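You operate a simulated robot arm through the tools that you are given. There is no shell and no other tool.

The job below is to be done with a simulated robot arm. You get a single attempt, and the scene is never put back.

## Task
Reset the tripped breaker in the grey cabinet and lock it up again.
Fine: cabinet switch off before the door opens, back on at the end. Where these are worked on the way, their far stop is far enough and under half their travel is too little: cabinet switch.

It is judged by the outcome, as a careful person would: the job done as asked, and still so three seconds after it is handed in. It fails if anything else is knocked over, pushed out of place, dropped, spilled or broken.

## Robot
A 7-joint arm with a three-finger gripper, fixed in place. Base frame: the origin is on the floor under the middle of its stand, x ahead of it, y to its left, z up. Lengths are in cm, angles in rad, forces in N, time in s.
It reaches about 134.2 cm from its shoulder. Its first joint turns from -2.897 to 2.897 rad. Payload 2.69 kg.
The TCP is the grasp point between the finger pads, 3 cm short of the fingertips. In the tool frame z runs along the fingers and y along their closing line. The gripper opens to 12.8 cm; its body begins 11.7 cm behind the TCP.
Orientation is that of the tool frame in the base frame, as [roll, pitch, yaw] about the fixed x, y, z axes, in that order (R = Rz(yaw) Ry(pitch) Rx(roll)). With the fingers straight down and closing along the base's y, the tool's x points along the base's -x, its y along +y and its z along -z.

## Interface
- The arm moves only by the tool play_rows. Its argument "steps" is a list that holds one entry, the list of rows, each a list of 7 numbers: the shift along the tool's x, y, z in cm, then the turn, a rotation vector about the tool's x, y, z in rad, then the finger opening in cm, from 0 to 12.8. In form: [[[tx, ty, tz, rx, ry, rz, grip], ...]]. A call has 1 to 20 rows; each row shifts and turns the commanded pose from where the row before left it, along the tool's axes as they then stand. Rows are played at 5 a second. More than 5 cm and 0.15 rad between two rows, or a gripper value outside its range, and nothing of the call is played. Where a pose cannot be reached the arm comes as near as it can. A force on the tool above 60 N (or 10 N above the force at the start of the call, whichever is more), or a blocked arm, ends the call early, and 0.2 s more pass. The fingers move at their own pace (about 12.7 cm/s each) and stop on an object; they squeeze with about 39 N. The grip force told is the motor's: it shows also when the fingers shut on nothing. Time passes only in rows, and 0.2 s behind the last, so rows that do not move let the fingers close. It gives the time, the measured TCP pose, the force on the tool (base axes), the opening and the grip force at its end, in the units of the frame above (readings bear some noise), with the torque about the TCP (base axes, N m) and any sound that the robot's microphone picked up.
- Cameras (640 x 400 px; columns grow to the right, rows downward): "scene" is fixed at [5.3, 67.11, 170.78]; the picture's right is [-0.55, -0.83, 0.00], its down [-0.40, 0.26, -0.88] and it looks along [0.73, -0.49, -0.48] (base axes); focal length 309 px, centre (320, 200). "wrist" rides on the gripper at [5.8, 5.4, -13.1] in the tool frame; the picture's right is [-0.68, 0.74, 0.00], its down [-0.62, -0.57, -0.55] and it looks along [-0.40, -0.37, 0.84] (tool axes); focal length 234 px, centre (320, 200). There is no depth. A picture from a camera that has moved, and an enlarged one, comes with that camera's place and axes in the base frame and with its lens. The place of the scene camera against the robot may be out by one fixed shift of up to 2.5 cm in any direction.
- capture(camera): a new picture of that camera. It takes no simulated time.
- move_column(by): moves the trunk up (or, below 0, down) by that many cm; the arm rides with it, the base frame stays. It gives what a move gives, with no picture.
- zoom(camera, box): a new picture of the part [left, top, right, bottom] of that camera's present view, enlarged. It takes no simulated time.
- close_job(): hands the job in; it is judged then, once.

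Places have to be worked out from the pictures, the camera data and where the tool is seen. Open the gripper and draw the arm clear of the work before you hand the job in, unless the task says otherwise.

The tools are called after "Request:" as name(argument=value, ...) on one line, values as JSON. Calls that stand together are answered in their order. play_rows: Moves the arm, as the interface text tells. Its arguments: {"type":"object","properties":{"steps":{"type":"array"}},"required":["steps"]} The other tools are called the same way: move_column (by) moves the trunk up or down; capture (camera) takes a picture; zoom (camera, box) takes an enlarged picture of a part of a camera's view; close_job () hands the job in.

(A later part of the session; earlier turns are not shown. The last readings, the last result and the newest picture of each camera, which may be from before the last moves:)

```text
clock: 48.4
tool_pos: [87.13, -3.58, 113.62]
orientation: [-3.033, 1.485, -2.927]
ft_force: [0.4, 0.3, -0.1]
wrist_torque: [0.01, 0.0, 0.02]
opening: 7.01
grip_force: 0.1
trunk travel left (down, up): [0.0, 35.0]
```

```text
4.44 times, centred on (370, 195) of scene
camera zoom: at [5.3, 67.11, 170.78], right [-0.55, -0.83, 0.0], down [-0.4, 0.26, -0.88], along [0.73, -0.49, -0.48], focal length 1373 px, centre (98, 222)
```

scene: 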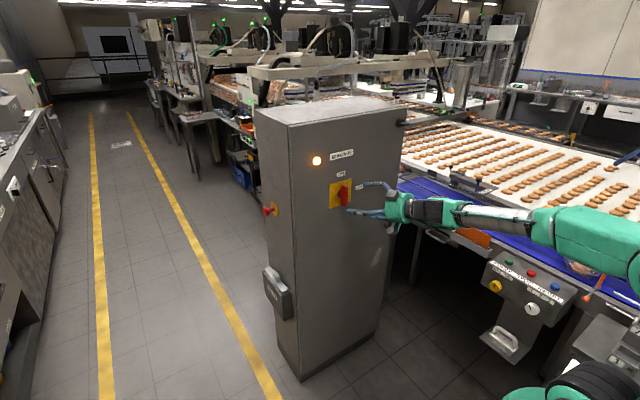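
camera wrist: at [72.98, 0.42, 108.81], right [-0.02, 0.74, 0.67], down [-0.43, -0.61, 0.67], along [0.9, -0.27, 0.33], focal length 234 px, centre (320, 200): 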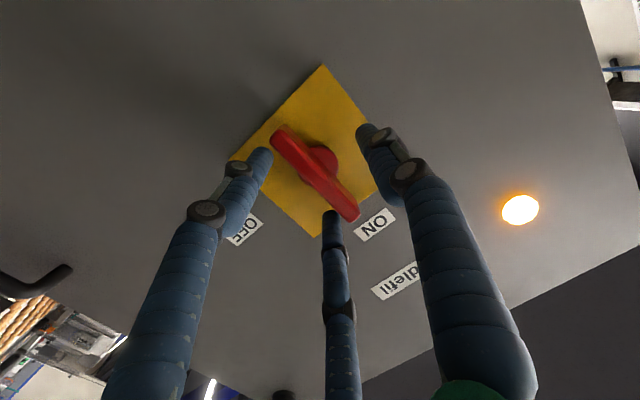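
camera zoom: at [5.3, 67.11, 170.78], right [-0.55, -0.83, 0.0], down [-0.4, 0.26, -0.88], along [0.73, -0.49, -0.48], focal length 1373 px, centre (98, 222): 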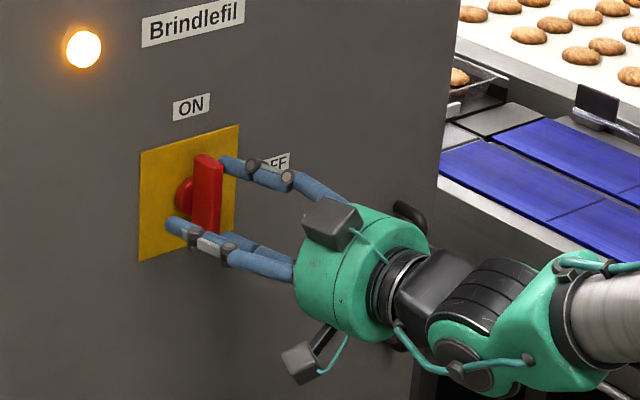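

The fingers straddle the red bar. I close on it now, holding still for a moment.

Request:
play_rows(steps=[[[0, 0, 0, 0, 0, 0, 4.0], [0, 0, 0, 0, 0, 0, 2.5], [0, 0, 0, 0, 0, 0, 1.0], [0, 0, 0, 0, 0, 0, 0.5], [0, 0, 0, 0, 0, 0, 0.5]]])

Request:
capture(camera="wrist")

Request:
zoom(camera="scene", box=[310, 150, 430, 240])

```text
clock: 49.5
tool_pos: [87.03, -4.28, 114.07]
orientation: [-3.069, 1.492, -2.969]
ft_force: [1.5, -29.5, 9.4]
wrist_torque: [0.36, 0.19, -1.02]
opening: 2.55
grip_force: 14.9
trunk travel left (down, up): [0.0, 35.0]
stopped in row 5: the force on the tool passed its limit at 61 N (the readings are from after the stop); the commanded pose is now the measured one
```

```text
taken
camera wrist: at [73.1, -0.2, 109.31], right [-0.02, 0.74, 0.67], down [-0.44, -0.61, 0.66], along [0.9, -0.28, 0.34], focal length 234 px, centre (320, 200)
```

wrist: 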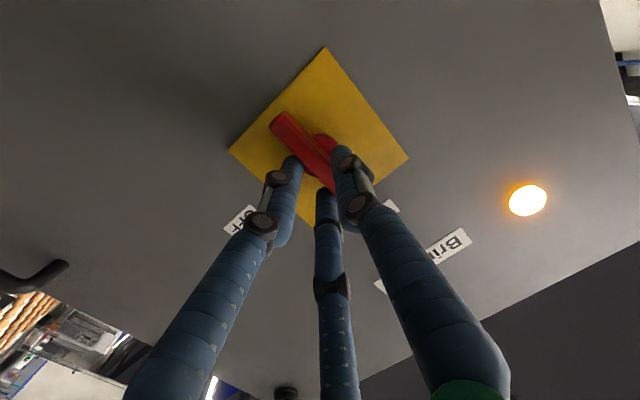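

```text
4.44 times, centred on (370, 195) of scene
camera zoom: at [5.3, 67.11, 170.78], right [-0.55, -0.83, 0.0], down [-0.4, 0.26, -0.88], along [0.73, -0.49, -0.48], focal length 1373 px, centre (98, 222)
```

zoom: 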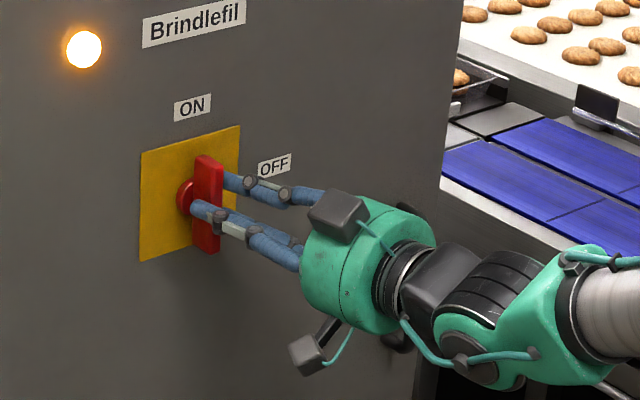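

The bar sits ~0.5 cm further right than assumed (force -29 N in y). I shift right by 0.5 cm while closing.

Request:
play_rows(steps=[[[0, -0.25, 0, 0, 0, 0, 2.0], [0, -0.25, 0, 0, 0, 0, 1.5], [0, -0.1, 0, 0, 0, 0, 1.0], [0, 0, 0, 0, 0, 0, 0.5]]])

```text
clock: 50.5
tool_pos: [87.17, -4.27, 114.1]
orientation: [-3.019, 1.493, -2.917]
ft_force: [7.7, 7.7, 17.2]
wrist_torque: [0.77, -0.42, -0.66]
opening: 2.46
grip_force: 45.1
trunk travel left (down, up): [0.0, 35.0]
```

Now the bar is firmly gripped (opening 2.46, grip 45 N, low net force). I begin turning it clockwise (about tool z), first ~0.4 rad, checking forces.

Request:
play_rows(steps=[[[0, 0, 0, 0, 0, 0.14, 0.5], [0, 0, 0, 0, 0, 0.14, 0.5], [0, 0, 0, 0, 0, 0.14, 0.5]]])

Request:
zoom(camera="scene", box=[310, 150, 430, 240])

```text
clock: 51.3
tool_pos: [87.26, -4.39, 113.83]
orientation: [1.773, 1.151, 1.857]
ft_force: [7.2, 5.9, 12.5]
wrist_torque: [0.09, -0.52, -0.77]
opening: 2.4
grip_force: 44.6
trunk travel left (down, up): [0.0, 35.0]
```

```text
4.44 times, centred on (370, 195) of scene
camera zoom: at [5.3, 67.11, 170.78], right [-0.55, -0.83, 0.0], down [-0.4, 0.26, -0.88], along [0.73, -0.49, -0.48], focal length 1373 px, centre (98, 222)
```

zoom: 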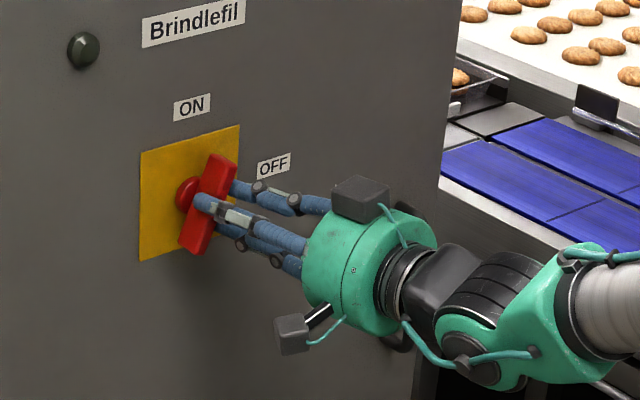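

The bar is turning with the gripper and the lamp has gone out. I continue the clockwise turn toward OFF.

Request:
play_rows(steps=[[[0, 0, 0, 0, 0, 0.14, 0.5], [0, 0, 0, 0, 0, 0.14, 0.5], [0, 0, 0, 0, 0, 0.14, 0.5], [0, 0, 0, 0, 0, 0.14, 0.5]]])

Request:
zoom(camera="scene", box=[310, 150, 430, 240])

```text
clock: 52.3
tool_pos: [87.09, -4.35, 113.46]
orientation: [1.674, 0.593, 1.732]
ft_force: [-1.1, 4.9, -6.1]
wrist_torque: [-0.04, -0.01, 0.59]
opening: 2.3
grip_force: 45.1
trunk travel left (down, up): [0.0, 35.0]
```

```text
4.44 times, centred on (370, 195) of scene
camera zoom: at [5.3, 67.11, 170.78], right [-0.55, -0.83, 0.0], down [-0.4, 0.26, -0.88], along [0.73, -0.49, -0.48], focal length 1373 px, centre (98, 222)
```

zoom: 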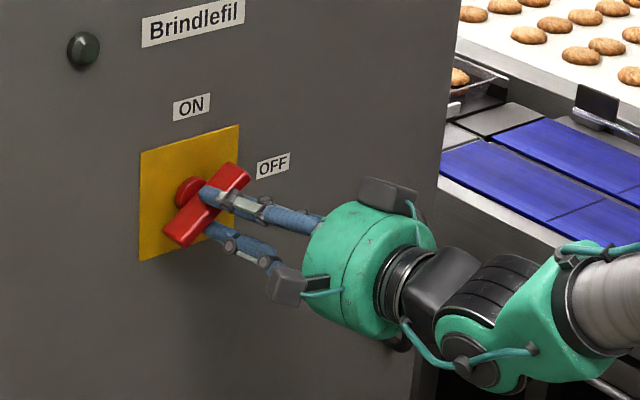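

Forces stay low. I finish the remaining ~0.6 rad, with a small over-turn to seat it at the stop.

Request:
play_rows(steps=[[[0, 0, 0, 0, 0, 0.14, 0.5], [0, 0, 0, 0, 0, 0.14, 0.5], [0, 0, 0, 0, 0, 0.14, 0.5], [0, 0, 0, 0, 0, 0.14, 0.5]]])

Request:
zoom(camera="scene", box=[310, 150, 430, 240])

```text
clock: 53.3
tool_pos: [87.08, -4.31, 113.22]
orientation: [1.661, 0.035, 1.677]
ft_force: [-18.2, 14.7, -42.3]
wrist_torque: [-0.27, 0.21, 1.82]
opening: 2.42
grip_force: 45.8
trunk travel left (down, up): [0.0, 35.0]
```

```text
4.44 times, centred on (370, 195) of scene
camera zoom: at [5.3, 67.11, 170.78], right [-0.55, -0.83, 0.0], down [-0.4, 0.26, -0.88], along [0.73, -0.49, -0.48], focal length 1373 px, centre (98, 222)
```

zoom: 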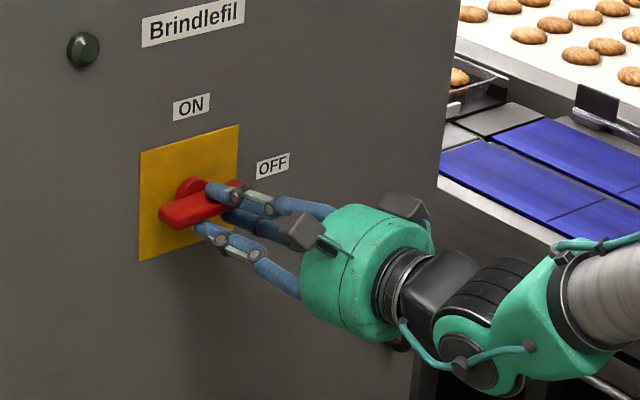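

The bar looks horizontal now, at OFF. The tool feels -42 N in z, so I relax it downward a bit and finish with a tiny extra turn.

Request:
play_rows(steps=[[[0, -0.4, 0, 0, 0, 0, 0.5], [0, -0.2, 0, 0, 0, 0.08, 0.5], [0, 0, 0, 0, 0, 0, 0.5]]])

Request:
zoom(camera="scene", box=[320, 160, 380, 220])

Request:
capture(camera="wrist")

```text
clock: 54.1
tool_pos: [87.16, -4.17, 113.18]
orientation: [1.653, -0.037, 1.671]
ft_force: [-15.8, 20.8, -31.0]
wrist_torque: [-1.63, -0.21, 1.76]
opening: 2.41
grip_force: 45.4
trunk travel left (down, up): [0.0, 35.0]
```

```text
6.67 times, centred on (350, 190) of scene
camera zoom: at [5.3, 67.11, 170.78], right [-0.55, -0.83, 0.0], down [-0.4, 0.26, -0.88], along [0.73, -0.49, -0.48], focal length 2059 px, centre (120, 267)
```

zoom: 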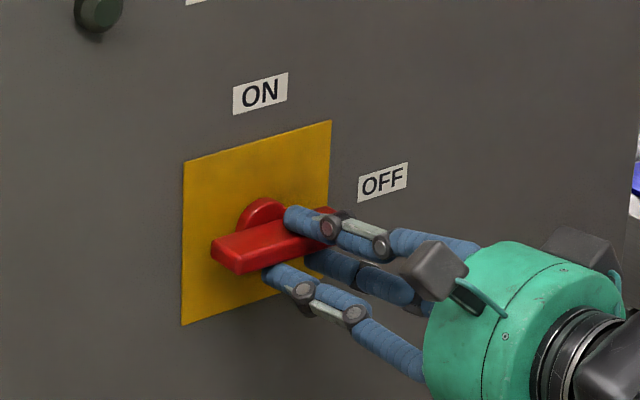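

```text
taken
camera wrist: at [74.0, 0.14, 119.82], right [0.13, -0.69, 0.71], down [-0.53, -0.65, -0.54], along [0.84, -0.3, -0.45], focal length 234 px, centre (320, 200)
```

wrist: 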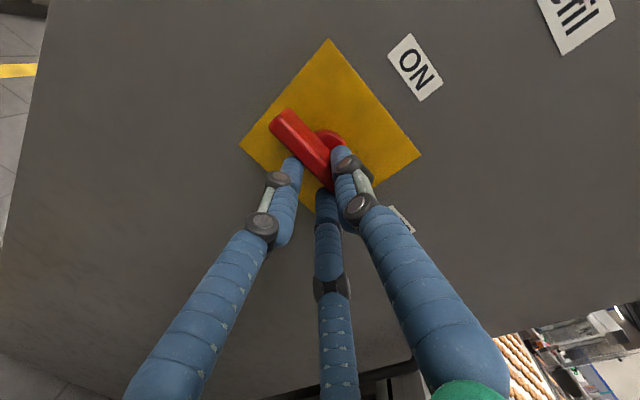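

Torque about the switch axis shows it resting on the OFF stop. I release the handle and back straight off.

Request:
play_rows(steps=[[[0, 0, 0, 0, 0, -0.06, 2.5], [0, 0, 0, 0, 0, 0, 5.0], [0, 0, 0, 0, 0, 0, 7.0], [0, 0, -2, 0, 0, 0, 7.0], [0, 0, -3, 0, 0, 0, 7.0], [0, 0, -4, 0, 0, 0, 8.0]]])

Request:
zoom(camera="scene", box=[300, 140, 420, 230])

Request:
capture(camera="wrist")

```text
clock: 55.5
tool_pos: [78.23, -5.33, 113.8]
orientation: [1.655, 0.021, 1.674]
ft_force: [1.5, 0.0, -0.4]
wrist_torque: [-0.02, -0.03, -0.01]
opening: 8.02
grip_force: 0.0
trunk travel left (down, up): [0.0, 35.0]
```

```text
4.44 times, centred on (360, 185) of scene
camera zoom: at [5.3, 67.11, 170.78], right [-0.55, -0.83, 0.0], down [-0.4, 0.26, -0.88], along [0.73, -0.49, -0.48], focal length 1373 px, centre (142, 267)
```

zoom: 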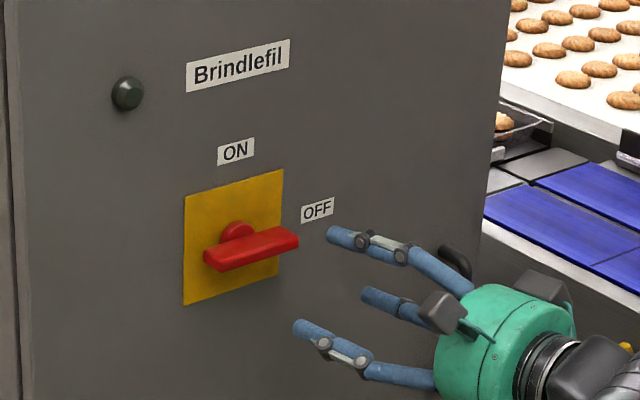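

```text
taken
camera wrist: at [65.03, -0.63, 120.15], right [0.13, -0.65, 0.75], down [-0.53, -0.68, -0.51], along [0.84, -0.33, -0.43], focal length 234 px, centre (320, 200)
```

wrist: 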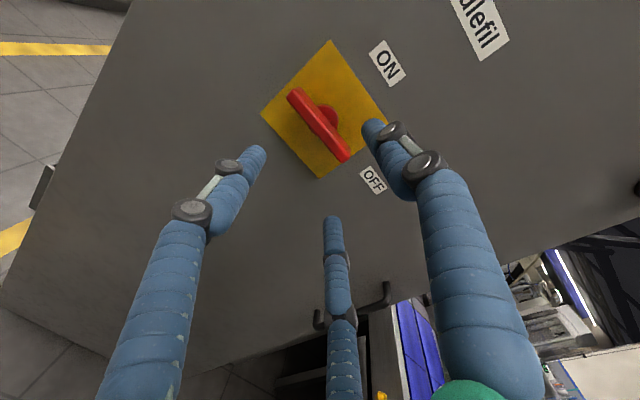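

The switch is OFF and the lamp is out. Now I move toward the latch, to about (75,-30,138), straightening the tool on the way.

Request:
play_rows(steps=[[[-2.75, 2.57, -0.86, -0.0093, -0.011, 0, 10], [-2.75, 2.57, -0.86, -0.0093, -0.011, 0, 10], [-2.75, 2.57, -0.86, -0.0093, -0.011, 0, 10], [-2.75, 2.57, -0.86, -0.0093, -0.011, 0, 10], [-2.75, 2.57, -0.86, -0.0093, -0.011, 0, 10], [-2.75, 2.57, -0.86, -0.0093, -0.011, 0, 10], [-2.75, 2.57, -0.86, -0.0093, -0.011, 0, 10], [-2.75, 2.57, -0.86, -0.0093, -0.011, 0, 10], [-2.75, 2.57, -0.86, -0.0093, -0.011, 0, 10]]])

Request:
capture(camera="wrist")

Request:
capture(camera="scene")

```text
clock: 57.5
tool_pos: [72.98, -29.73, 138.04]
orientation: [1.567, 0.023, 1.577]
ft_force: [0.1, -0.2, 0.0]
wrist_torque: [0.0, 0.01, -0.1]
opening: 10.0
grip_force: 0.1
trunk travel left (down, up): [0.0, 35.0]
```

```text
taken
camera wrist: at [59.8, -23.74, 143.15], right [0.0, -0.66, 0.75], down [-0.54, -0.63, -0.55], along [0.84, -0.41, -0.36], focal length 234 px, centre (320, 200)
```

wrist: 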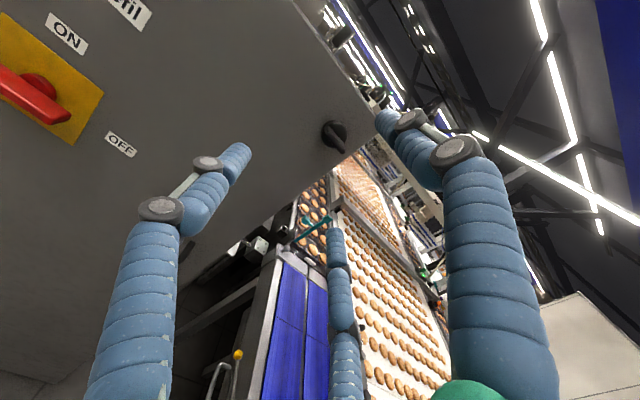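

```text
taken
```

scene: 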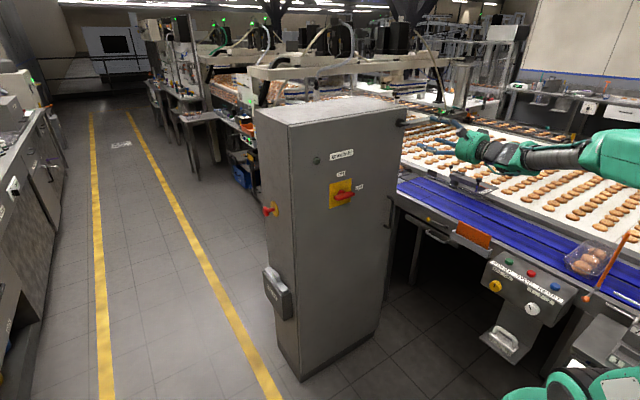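

Request:
zoom(camera="wrist", box=[295, 100, 375, 160])

Request:
zoom(camera="scene", box=[380, 100, 500, 175])

```text
6.67 times, centred on (335, 130) of wrist
camera zoom: at [59.8, -23.74, 143.15], right [0.0, -0.66, 0.75], down [-0.54, -0.63, -0.55], along [0.84, -0.41, -0.36], focal length 1561 px, centre (220, 667)
```

zoom: 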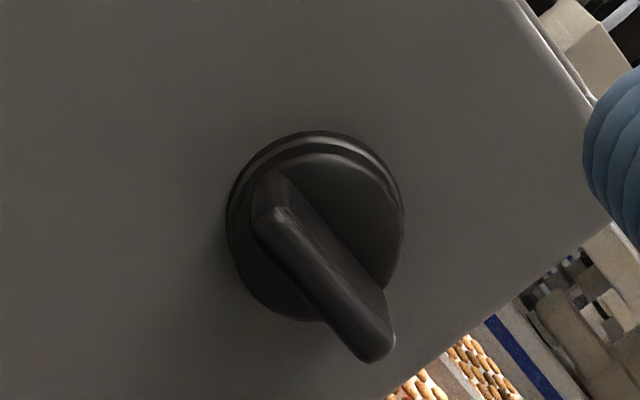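

```text
5.33 times, centred on (440, 138) of scene
camera zoom: at [5.3, 67.11, 170.78], right [-0.55, -0.83, 0.0], down [-0.4, 0.26, -0.88], along [0.73, -0.49, -0.48], focal length 1647 px, centre (-320, 533)
```

zoom: 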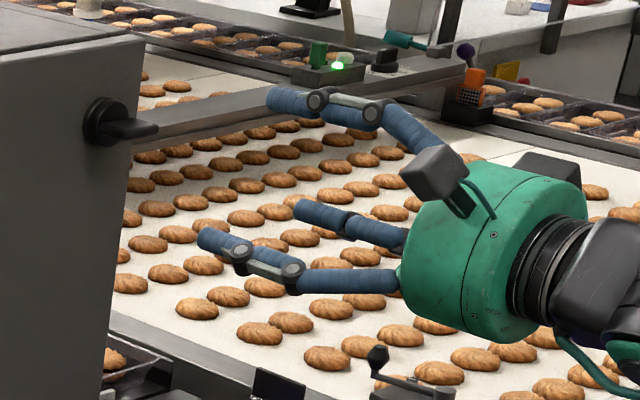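

The latch disc triangulates to about (93.4,-32.7,138.0), with its horizontal blade's outer face at x≈89.7. Given this hand's three-finger geometry (a thin bar sits ~0.56 cm toward the single finger), I aim the TCP at (80,-32.7,137.45) first, then advance.

Request:
play_rows(steps=[[[-1.0, -0.2, 2.4, 0, 0, 0, 7], [-1.0, -0.2, 2.4, 0, 0, 0, 7], [-1.0, -0.2, 2.4, 0, 0, 0, 7]]])

Request:
capture(camera="wrist")

Request:
zoom(camera="scene", box=[380, 90, 480, 155])

```text
clock: 58.3
tool_pos: [80.14, -32.87, 137.49]
orientation: [1.568, 0.022, 1.577]
ft_force: [-0.4, -0.6, -0.1]
wrist_torque: [0.02, 0.04, -0.01]
opening: 7.01
grip_force: 0.0
trunk travel left (down, up): [0.0, 35.0]
```

```text
taken
camera wrist: at [67.0, -26.97, 142.66], right [0.0, -0.66, 0.75], down [-0.54, -0.63, -0.55], along [0.84, -0.41, -0.36], focal length 234 px, centre (320, 200)
```

wrist: 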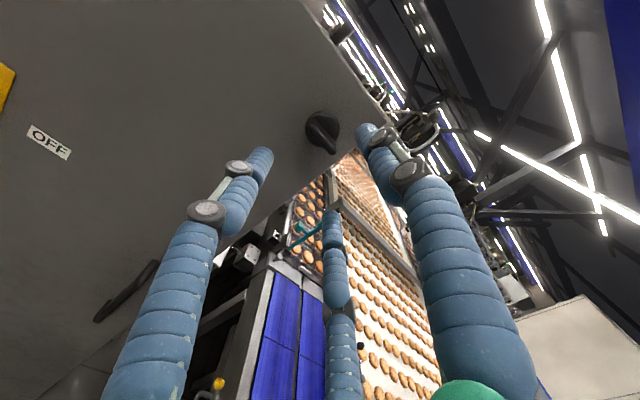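

```text
6.15 times, centred on (430, 122) of scene
camera zoom: at [5.3, 67.11, 170.78], right [-0.55, -0.83, 0.0], down [-0.4, 0.26, -0.88], along [0.73, -0.49, -0.48], focal length 1901 px, centre (-357, 677)
```

zoom: 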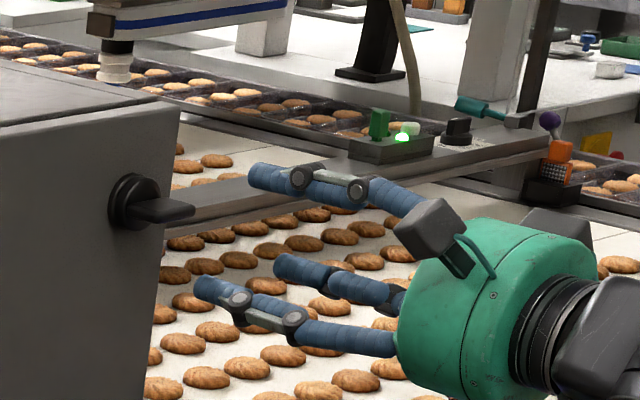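

The projected grasp axis passes through the blade in the wrist view. I advance 8 cm to straddle it.

Request:
play_rows(steps=[[[0, 0, 2.7, 0, 0, 0, 7], [0, 0, 2.7, 0, 0, 0, 7], [0, 0, 2.6, 0, 0, 0, 7]]])

Request:
zoom(camera="wrist", box=[220, 60, 440, 220])

Request:
zoom(camera="scene", box=[380, 90, 480, 155])

```text
clock: 59.1
tool_pos: [88.12, -32.9, 137.56]
orientation: [1.568, 0.025, 1.576]
ft_force: [-0.2, 0.0, -0.1]
wrist_torque: [0.02, -0.02, -0.01]
opening: 6.98
grip_force: 0.1
trunk travel left (down, up): [0.0, 35.0]
```

```text
2.50 times, centred on (330, 140) of wrist
camera zoom: at [75.01, -26.92, 142.71], right [0.0, -0.66, 0.75], down [-0.54, -0.63, -0.55], along [0.84, -0.41, -0.36], focal length 585 px, centre (295, 350)
```

zoom: 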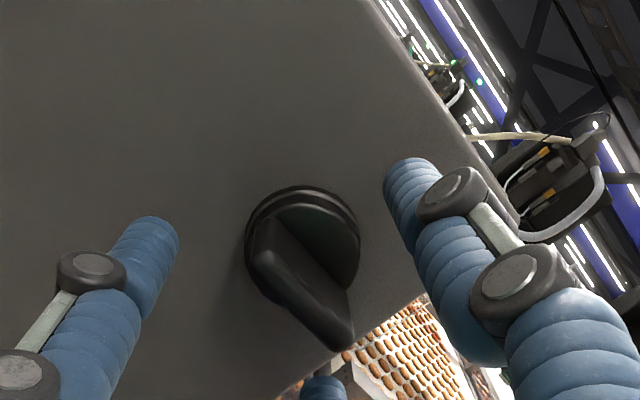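

```text
6.15 times, centred on (430, 122) of scene
camera zoom: at [5.3, 67.11, 170.78], right [-0.55, -0.83, 0.0], down [-0.4, 0.26, -0.88], along [0.73, -0.49, -0.48], focal length 1901 px, centre (-357, 677)
```

zoom: 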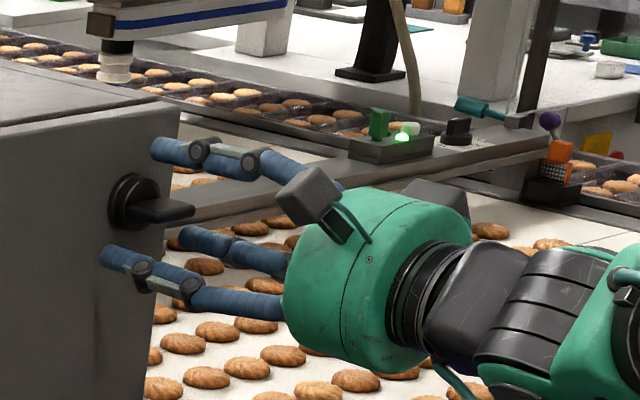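

The fingers straddle the blade, one above, two below. I close on it.

Request:
play_rows(steps=[[[0, 0, 0, 0, 0, 0, 4.5], [0, 0, 0, 0, 0, 0, 3.0], [0, 0, 0, 0, 0, 0, 2.0], [0, 0, 0, 0, 0, 0, 0.8], [0, 0, 0, 0, 0, 0, 0.5]]])

Request:
zoom(camera="wrist", box=[220, 60, 440, 220])

Request:
zoom(camera="scene", box=[380, 90, 480, 155])

```text
clock: 60.3
tool_pos: [88.07, -32.86, 137.55]
orientation: [1.566, 0.024, 1.575]
ft_force: [0.3, -0.2, 1.9]
wrist_torque: [0.0, 0.0, -0.27]
opening: 1.61
grip_force: 41.8
trunk travel left (down, up): [0.0, 35.0]
```

```text
2.50 times, centred on (330, 140) of wrist
camera zoom: at [74.99, -26.93, 142.73], right [0.0, -0.66, 0.75], down [-0.54, -0.63, -0.55], along [0.84, -0.41, -0.36], focal length 585 px, centre (295, 350)
```

zoom: 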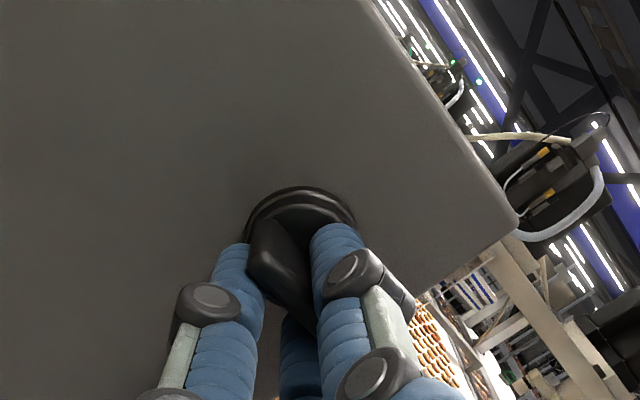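

```text
6.15 times, centred on (430, 122) of scene
camera zoom: at [5.3, 67.11, 170.78], right [-0.55, -0.83, 0.0], down [-0.4, 0.26, -0.88], along [0.73, -0.49, -0.48], focal length 1901 px, centre (-357, 677)
```

zoom: 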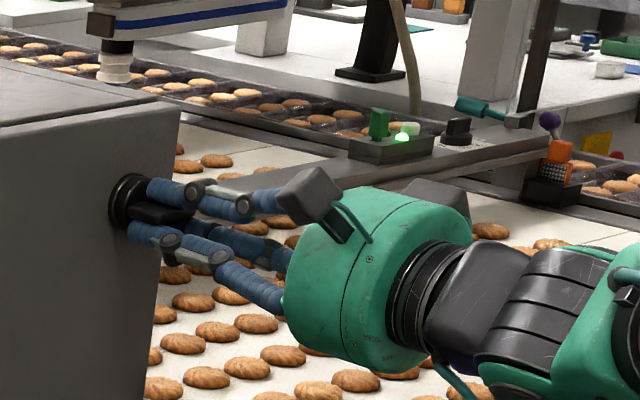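

The grip is well aligned (near-zero net force). I test turning the latch counter-clockwise a little and read the torque.

Request:
play_rows(steps=[[[-0.06, 0, 0, 0, 0, -0.1, 0.5], [-0.06, 0, 0, 0, 0, -0.1, 0.5]]])

Request:
zoom(camera="wrist", box=[220, 60, 440, 220])

```text
clock: 60.9
tool_pos: [88.23, -33.03, 137.6]
orientation: [1.566, 0.225, 1.575]
ft_force: [-0.7, -1.5, 4.7]
wrist_torque: [0.02, 0.14, 0.45]
opening: 1.64
grip_force: 41.9
trunk travel left (down, up): [0.0, 35.0]
```

```text
2.50 times, centred on (330, 140) of wrist
camera zoom: at [74.95, -26.09, 141.48], right [0.0, -0.5, 0.87], down [-0.54, -0.73, -0.42], along [0.84, -0.47, -0.27], focal length 585 px, centre (295, 350)
```

zoom: 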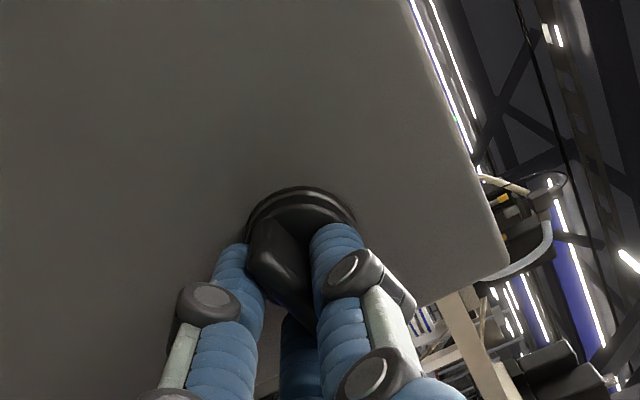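

The blade turned with the hand, with almost no resistance — counter-clockwise is free. I continue another ~0.7 rad and check.

Request:
play_rows(steps=[[[-0.06, 0, 0, 0, 0, -0.14, 0.5], [-0.06, 0, 0, 0, 0, -0.14, 0.5], [-0.06, 0, 0, 0, 0, -0.14, 0.5], [-0.06, 0, 0, 0, 0, -0.14, 0.5], [-0.06, 0, 0, 0, 0, -0.14, 0.5]]])

Request:
zoom(camera="wrist", box=[220, 60, 440, 220])

Request:
zoom(camera="scene", box=[380, 90, 480, 155])

```text
clock: 62.1
tool_pos: [88.13, -33.11, 137.92]
orientation: [1.563, 0.928, 1.569]
ft_force: [1.0, 11.5, 8.1]
wrist_torque: [0.06, 0.29, 0.33]
opening: 1.63
grip_force: 41.7
trunk travel left (down, up): [0.0, 35.0]
```

```text
2.50 times, centred on (330, 140) of wrist
camera zoom: at [74.97, -25.37, 136.32], right [-0.01, 0.18, 0.98], down [-0.54, -0.83, 0.15], along [0.84, -0.53, 0.1], focal length 585 px, centre (295, 350)
```

zoom: 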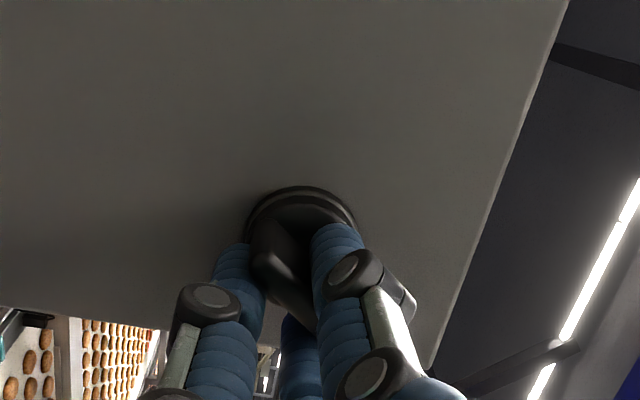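

```text
6.15 times, centred on (430, 122) of scene
camera zoom: at [5.3, 67.11, 170.78], right [-0.55, -0.83, 0.0], down [-0.4, 0.26, -0.88], along [0.73, -0.49, -0.48], focal length 1901 px, centre (-357, 677)
```

zoom: 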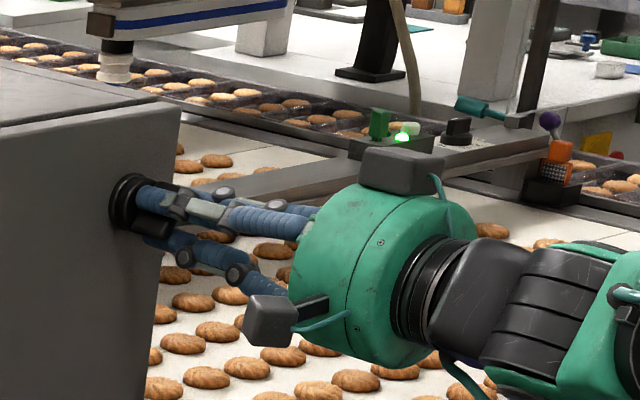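

The latch is turning smoothly. I complete the remaining ~0.65 rad and slightly beyond, to find the stop.

Request:
play_rows(steps=[[[-0.06, 0, 0, 0, 0, -0.14, 0.5], [-0.06, 0, 0, 0, 0, -0.14, 0.5], [-0.06, 0, 0, 0, 0, -0.14, 0.5], [-0.06, 0, 0, 0, 0, -0.14, 0.5], [-0.06, 0, 0, 0, 0, -0.12, 0.5]]])

Request:
zoom(camera="wrist", box=[220, 60, 440, 220])

Request:
zoom(camera="scene", box=[380, 90, 480, 155])

```text
clock: 63.3
tool_pos: [87.98, -33.17, 138.11]
orientation: [-1.4, 1.536, -1.394]
ft_force: [1.8, 14.1, 16.7]
wrist_torque: [0.97, -0.44, 0.13]
opening: 1.66
grip_force: 41.6
trunk travel left (down, up): [0.0, 35.0]
```

```text
2.50 times, centred on (330, 140) of wrist
camera zoom: at [74.94, -28.0, 132.01], right [-0.01, 0.76, 0.65], down [-0.55, -0.55, 0.63], along [0.84, -0.35, 0.42], focal length 585 px, centre (295, 350)
```

zoom: 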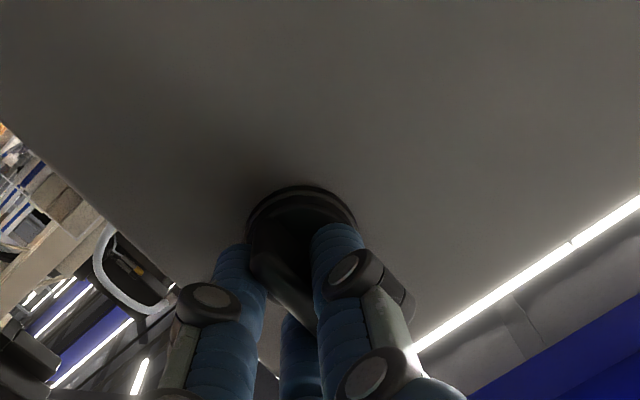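

```text
6.15 times, centred on (430, 122) of scene
camera zoom: at [5.3, 67.11, 170.78], right [-0.55, -0.83, 0.0], down [-0.4, 0.26, -0.88], along [0.73, -0.49, -0.48], focal length 1901 px, centre (-357, 677)
```

zoom: 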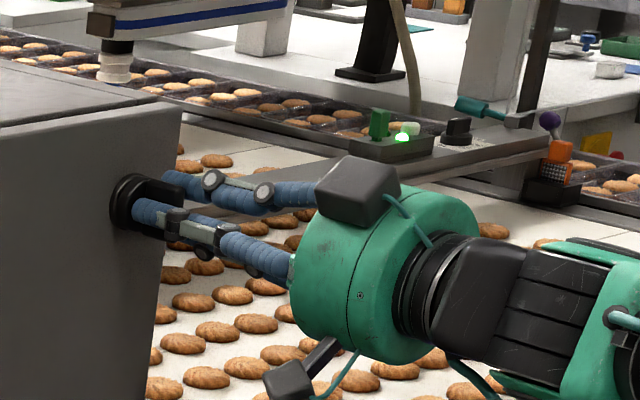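

Torque rose to ~1 N·m at ~90°, so the latch is at its stop (blade vertical). I test whether the door is free by gently pulling 1.5 cm with the latch in hand.

Request:
play_rows(steps=[[[0, 0, -0.5, 0, 0, 0.03, 0.5], [0, 0, -0.5, 0, 0, 0, 0.5], [0, 0, -0.5, 0, 0, 0, 0.5]]])

Request:
zoom(camera="scene", box=[240, 90, 440, 220])

```text
clock: 64.1
tool_pos: [86.7, -32.97, 138.02]
orientation: [-0.713, 1.563, -0.706]
ft_force: [6.8, 21.3, 15.9]
wrist_torque: [0.21, -0.56, -0.9]
opening: 1.69
grip_force: 42.2
trunk travel left (down, up): [0.0, 35.0]
```

```text
3.08 times, centred on (340, 155) of scene
camera zoom: at [5.3, 67.11, 170.78], right [-0.55, -0.83, 0.0], down [-0.4, 0.26, -0.88], along [0.73, -0.49, -0.48], focal length 950 px, centre (258, 338)
```

zoom: 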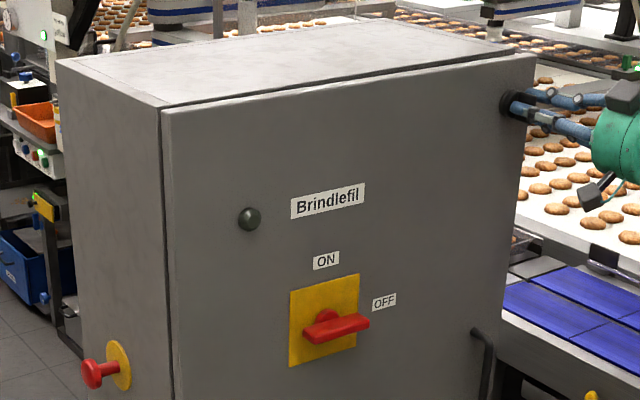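

The tool moved back 1.3 cm with only ~7 N, so the door seems free. I pull another 5 cm along the door's arc (yawing slightly right) to confirm.

Request:
play_rows(steps=[[[0, 0.05, -1.25, 0.025, 0, 0, 0.5], [0, 0.08, -1.25, 0.025, 0, 0, 0.5], [0, 0.1, -1.25, 0.025, 0, 0, 0.5], [0, 0.12, -1.25, 0.025, 0, 0, 0.5]]])

Request:
zoom(camera="scene", box=[240, 90, 440, 220])

```text
clock: 65.1
tool_pos: [81.77, -32.13, 138.04]
orientation: [-0.701, 1.562, -0.792]
ft_force: [11.6, 44.0, 19.8]
wrist_torque: [0.17, -0.46, -0.18]
opening: 1.7
grip_force: 42.0
trunk travel left (down, up): [0.0, 35.0]
```

```text
3.08 times, centred on (340, 155) of scene
camera zoom: at [5.3, 67.11, 170.78], right [-0.55, -0.83, 0.0], down [-0.4, 0.26, -0.88], along [0.73, -0.49, -0.48], focal length 950 px, centre (258, 338)
```

zoom: 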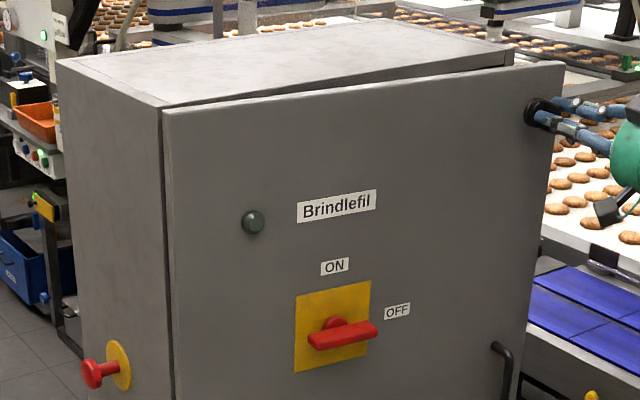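

The door is clearly opening (edge ~7 cm out). The arc pulls the tool to +y, so I keep following the arc with more leftward motion and yaw until about 0.3 rad open.

Request:
play_rows(steps=[[[0, 0.4, -0.3, 0.02, 0, 0, 0.5], [0, 0.45, -1.4, 0.035, 0, 0, 0.5], [0, 0.4, -1.45, 0.035, 0, 0, 0.5], [0, 0.35, -1.45, 0.035, 0, 0, 0.5]]])

Request:
zoom(camera="scene", box=[240, 90, 440, 220])

```text
clock: 66.1
tool_pos: [77.26, -30.7, 138.13]
orientation: [-0.282, 1.563, -0.506]
ft_force: [-1.3, -5.0, 24.2]
wrist_torque: [-0.06, -0.77, 0.26]
opening: 1.62
grip_force: 41.9
trunk travel left (down, up): [0.0, 35.0]
```

```text
3.08 times, centred on (340, 155) of scene
camera zoom: at [5.3, 67.11, 170.78], right [-0.55, -0.83, 0.0], down [-0.4, 0.26, -0.88], along [0.73, -0.49, -0.48], focal length 950 px, centre (258, 338)
```

zoom: 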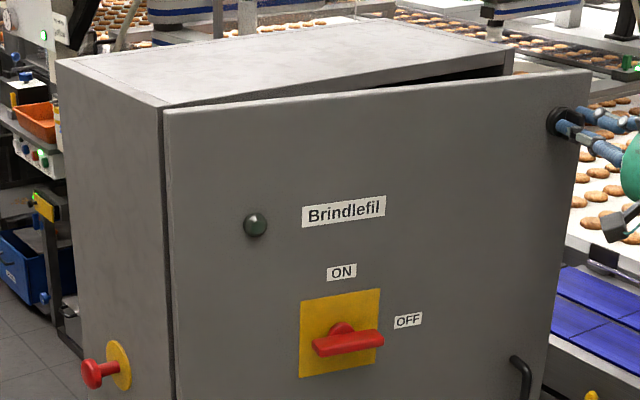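

Forces are low and the yaw matches the door angle (~0.22 rad). I continue along the same arc for another ~0.21 rad.

Request:
play_rows(steps=[[[-0.1, 0.23, -1.77, 0.035, 0, 0, 0.5], [-0.1, 0.23, -1.77, 0.035, 0, 0, 0.5], [0, 0.23, -1.77, 0.035, 0, 0, 0.5], [0, 0.23, -1.77, 0.035, 0, 0, 0.5], [0, 0.23, -1.77, 0.035, 0, 0, 0.5], [0, 0.23, -1.77, 0.035, 0, 0, 0.5]]])

Request:
capture(camera="scene")

```text
clock: 67.5
tool_pos: [68.74, -26.91, 138.11]
orientation: [-1.278, 1.563, -1.656]
ft_force: [23.2, 37.5, -0.9]
wrist_torque: [-0.35, -1.12, 0.15]
opening: 1.66
grip_force: 42.7
out of reach, approached as far as the arm can: row 5, 6
trunk travel left (down, up): [0.0, 35.0]
stopped in row 6: the force on the tool passed its limit at 82 N (the readings are from after the stop); the commanded pose is now the measured one
```

```text
taken
```

scene: 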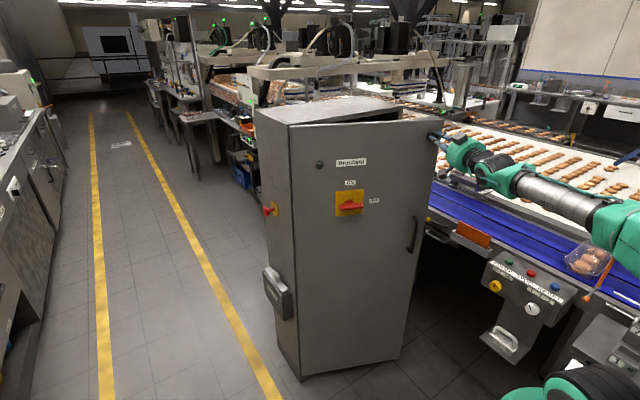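

The door is about 0.4 rad open (edge gap ~20 cm), and the arm is at its reach limit here. I release the latch and back away, relaxing the yaw.

Request:
play_rows(steps=[[[0, 0, 0, 0, 0, 0, 3.0], [0, 0, 0, 0, 0, 0, 6.0], [0, 0, 0, 0, 0, 0, 7.0], [0, -0.3, -1.2, 0, 0, 0, 7.0], [0, -0.5, -1.2, 0, 0, 0, 7.0], [0, -0.5, -1.2, 0, 0, 0, 7.0], [0, -0.5, -1.2, 0, 0, 0, 7.0]]])

Request:
capture(camera="scene")

Request:
capture(camera="wrist")

```text
clock: 69.0
tool_pos: [63.18, -27.44, 138.24]
orientation: [-0.935, 1.569, -1.318]
ft_force: [-0.7, 0.3, -0.1]
wrist_torque: [0.0, -0.04, -0.01]
opening: 7.02
grip_force: 0.0
trunk travel left (down, up): [0.0, 35.0]
```

```text
taken
```

scene: 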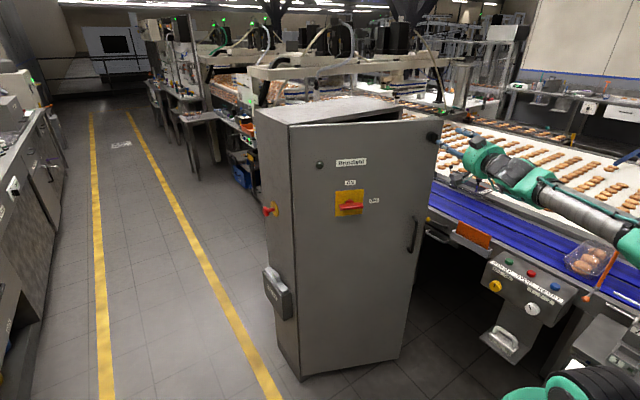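

```text
taken
camera wrist: at [53.0, -17.47, 132.32], right [0.27, 0.69, 0.67], down [-0.72, -0.32, 0.62], along [0.64, -0.66, 0.41], focal length 234 px, centre (320, 200)
```

wrist: 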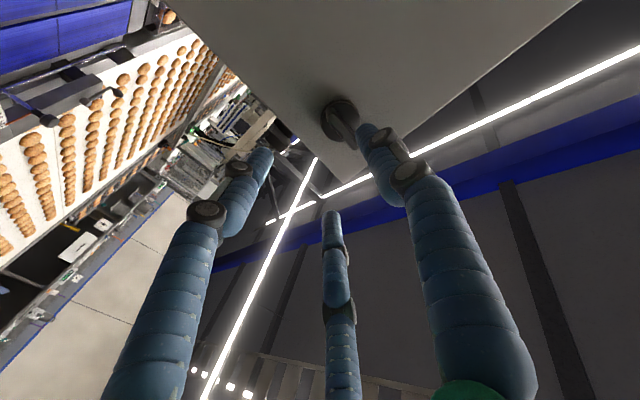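

The hand is clear of the knob and the door stays ajar (edge now around (73.5,-34)). Next I go around the right side of the edge: shift right and down a bit, straighten, with fingers closing.

Request:
play_rows(steps=[[[2, -3.34, 1.35, 0, 0, 0, 5], [2, -3.34, 1.35, 0, 0, 0, 3], [2, -3.34, 1.35, 0, 0, 0, 2], [2, -3.34, 1.35, 0, 0, 0, 1], [2, -3.34, 1.35, 0, 0, 0, 0], [0, 0, 0, -0.128, 0, 0, 0], [0, 0, 0, -0.128, 0, 0, 0], [0, 0, 0, -0.128, 0, 0, 0]]])

Request:
capture(camera="scene")

Request:
capture(camera="wrist")

```text
clock: 71.0
tool_pos: [66.33, -40.11, 129.86]
orientation: [-1.009, 1.547, -0.926]
ft_force: [1.0, -0.4, -0.3]
wrist_torque: [-0.03, 0.0, -0.02]
opening: 0.21
grip_force: 31.1
trunk travel left (down, up): [0.0, 35.0]
stopped in row 8: the arm was blocked; the commanded pose is now the measured one
```

```text
taken
```

scene: 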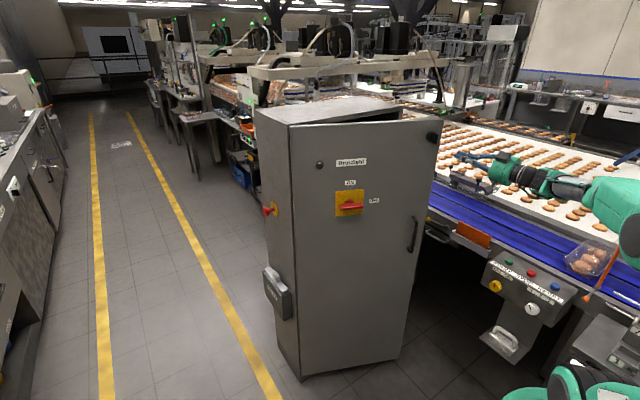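

```text
taken
camera wrist: at [52.87, -35.95, 123.66], right [-0.07, 0.75, 0.66], down [-0.51, -0.6, 0.62], along [0.86, -0.29, 0.42], focal length 234 px, centre (320, 200)
```

wrist: 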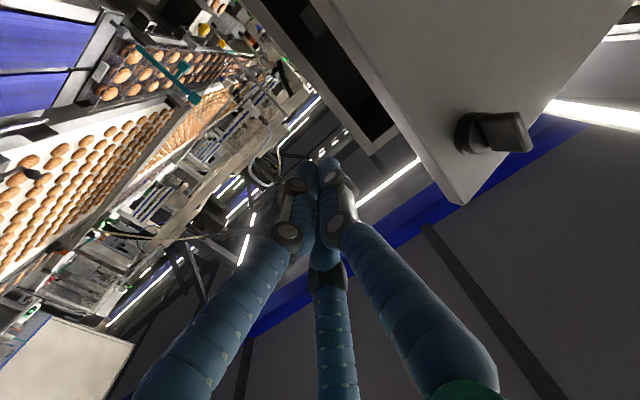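

The fingers are closed and the hand is right of the door's edge. I move forward past the edge, slightly further right and down.

Request:
play_rows(steps=[[[1, -1.5, 2.5, 0, 0, 0, 0], [1, -1.5, 3.3, 0, 0, 0, 0], [1, -1.2, 3.5, 0, 0, 0, 0], [1, -0.9, 3.5, 0, 0, 0, 0]]])

Request:
capture(camera="scene")

Request:
capture(camera="wrist")

```text
clock: 72.0
tool_pos: [79.23, -44.45, 125.99]
orientation: [-1.005, 1.548, -0.928]
ft_force: [-0.7, 0.0, 0.2]
wrist_torque: [-0.01, 0.0, -0.01]
opening: 0.2
grip_force: 31.8
trunk travel left (down, up): [0.0, 35.0]
```

```text
taken
```

scene: 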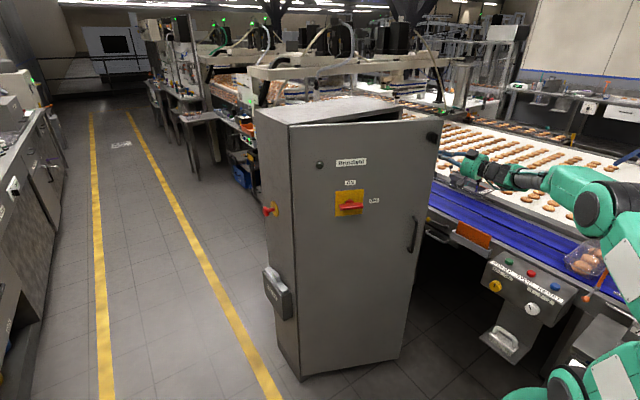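

```text
taken
camera wrist: at [65.8, -40.14, 119.83], right [-0.07, 0.75, 0.66], down [-0.51, -0.59, 0.62], along [0.86, -0.3, 0.42], focal length 234 px, centre (320, 200)
```

wrist: 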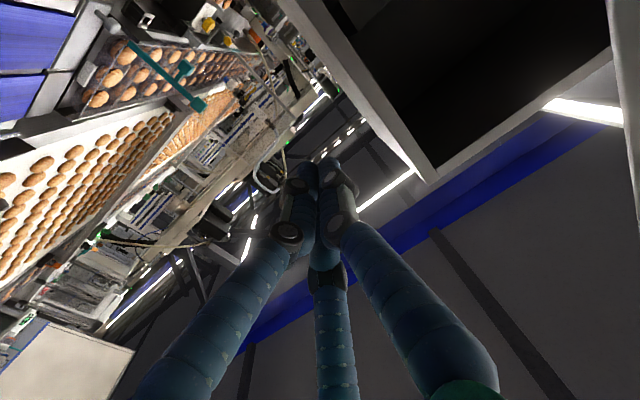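

Now I swing the hand behind the door: yaw left about 1 rad while shifting left, so the closed fingers get behind the edge with the hand body staying outside it.

Request:
play_rows(steps=[[[0, 1.89, 0.25, -0.13, 0, 0, 0], [0, 1.84, 0.49, -0.13, 0, 0, 0], [0, 1.76, 0.73, -0.13, 0, 0, 0], [0, 1.65, 0.95, -0.13, 0, 0, 0], [0, 1.51, 1.16, -0.13, 0, 0, 0], [0, 1.35, 1.34, -0.13, 0, 0, 0], [0, 1.16, 1.5, -0.13, 0, 0, 0], [0, 0.96, 1.64, -0.13, 0, 0, 0]]])

Request:
capture(camera="scene")

Request:
capture(camera="wrist")

```text
clock: 73.8
tool_pos: [80.31, -29.18, 125.86]
orientation: [-2.034, 1.545, -0.913]
ft_force: [-0.2, -0.9, 0.4]
wrist_torque: [-0.04, 0.02, -0.04]
opening: 0.18
grip_force: 31.3
trunk travel left (down, up): [0.0, 35.0]
```

```text
taken
```

scene: 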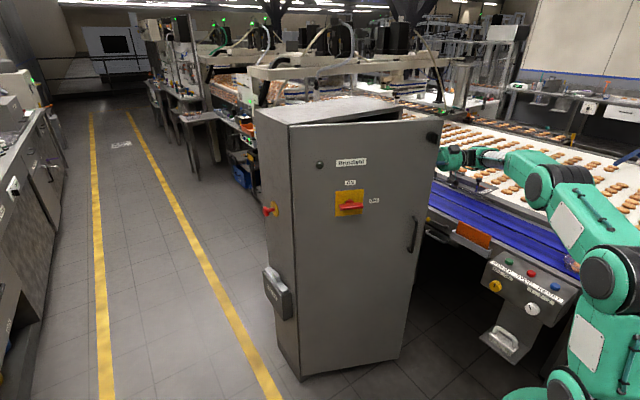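

```text
taken
camera wrist: at [69.77, -38.82, 120.08], right [-0.67, 0.33, 0.66], down [0.26, -0.73, 0.63], along [0.69, 0.6, 0.4], focal length 234 px, centre (320, 200)
```

wrist: 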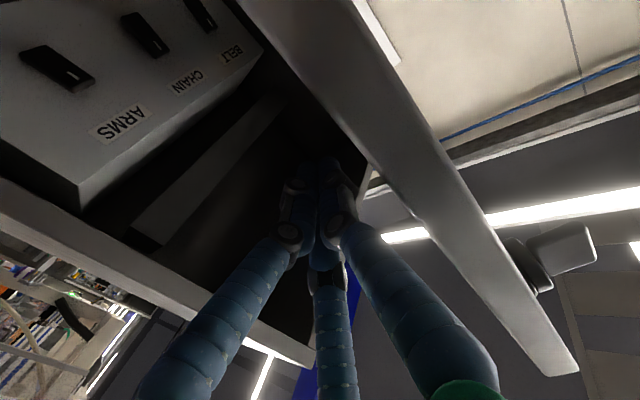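

Behind the door now; inside I can see breakers labelled ARMS, CHAIN, BELT on a panel. I sweep the door open from its inner side, following its arc.

Request:
play_rows(steps=[[[0, 2.6, 0, 0, 0, 0, 0], [0, 2.6, 0, 0, 0, 0, 0], [0, 2.6, 0, 0, 0, 0, 0], [0, 2.6, 0, 0, 0, 0, 0], [0, 2.28, 0.64, 0, 0, 0, 0], [0, 2.28, 0.64, 0, 0, 0, 0], [0, 2.28, 0.64, 0, 0, 0, 0], [0, 2.28, 0.64, 0, 0, 0, 0]]])

Request:
capture(camera="scene")

Request:
capture(camera="wrist")

```text
clock: 75.7
tool_pos: [63.8, -18.54, 125.3]
orientation: [-2.065, 1.546, -0.946]
ft_force: [-0.2, -0.3, 1.4]
wrist_torque: [0.01, -0.01, 0.05]
opening: 0.22
grip_force: 31.7
trunk travel left (down, up): [0.0, 35.0]
```

```text
taken
```

scene: 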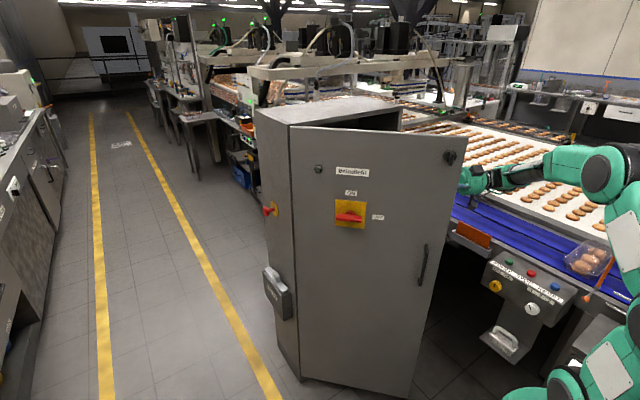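

```text
taken
camera wrist: at [53.38, -28.07, 119.56], right [-0.67, 0.33, 0.66], down [0.26, -0.73, 0.63], along [0.69, 0.6, 0.4], focal length 234 px, centre (320, 200)
```

wrist: 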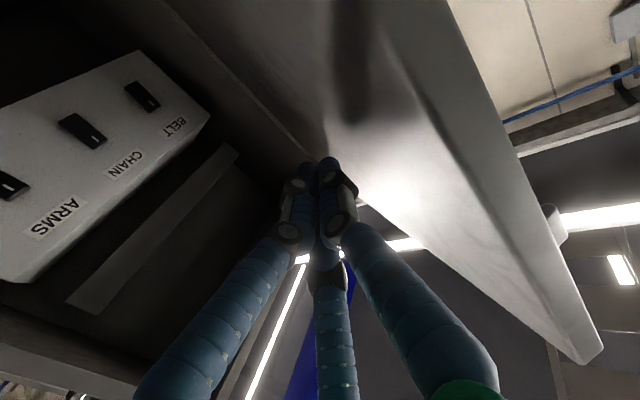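

The door swings easily. I continue the sweep to bring it to about 75°.

Request:
play_rows(steps=[[[0, 1.9, 1.28, 0, 0, 0, 0], [0, 1.9, 1.28, 0, 0, 0, 0], [0, 1.9, 1.28, 0, 0, 0, 0], [0, 1.9, 1.28, 0, 0, 0, 0], [0, 2.0, 2.03, 0, 0, 0, 0], [0, 2.0, 2.03, 0, 0, 0, 0], [0, 2.0, 2.03, 0, 0, 0, 0]]])

Request:
capture(camera="scene")

Request:
capture(camera="wrist")

```text
clock: 77.2
tool_pos: [56.55, -2.51, 124.81]
orientation: [-2.064, 1.547, -0.943]
ft_force: [0.9, -0.4, 0.0]
wrist_torque: [0.02, 0.02, 0.08]
opening: 0.21
grip_force: 31.6
trunk travel left (down, up): [0.0, 35.0]
```

```text
taken
```

scene: 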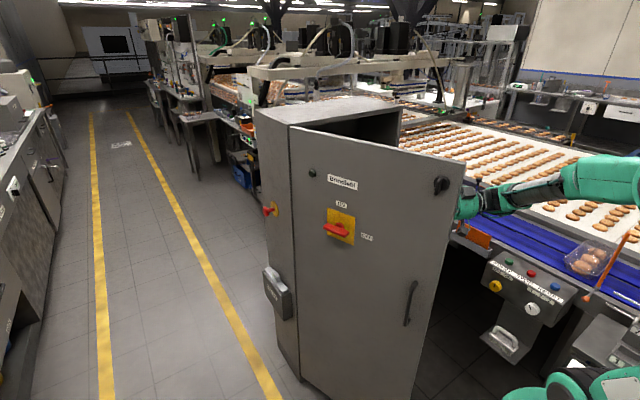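

```text
taken
camera wrist: at [46.01, -12.03, 119.03], right [-0.67, 0.33, 0.66], down [0.26, -0.73, 0.63], along [0.69, 0.6, 0.4], focal length 234 px, centre (320, 200)
```

wrist: 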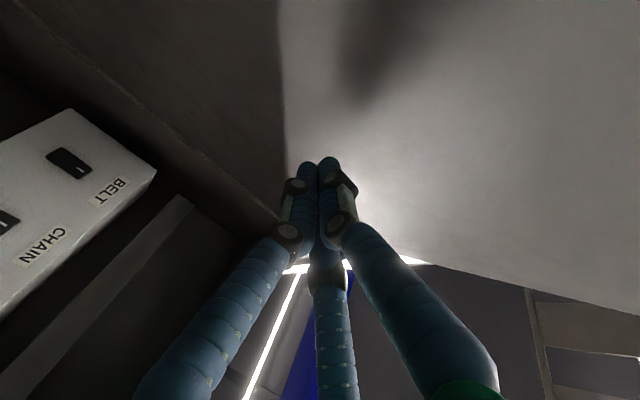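

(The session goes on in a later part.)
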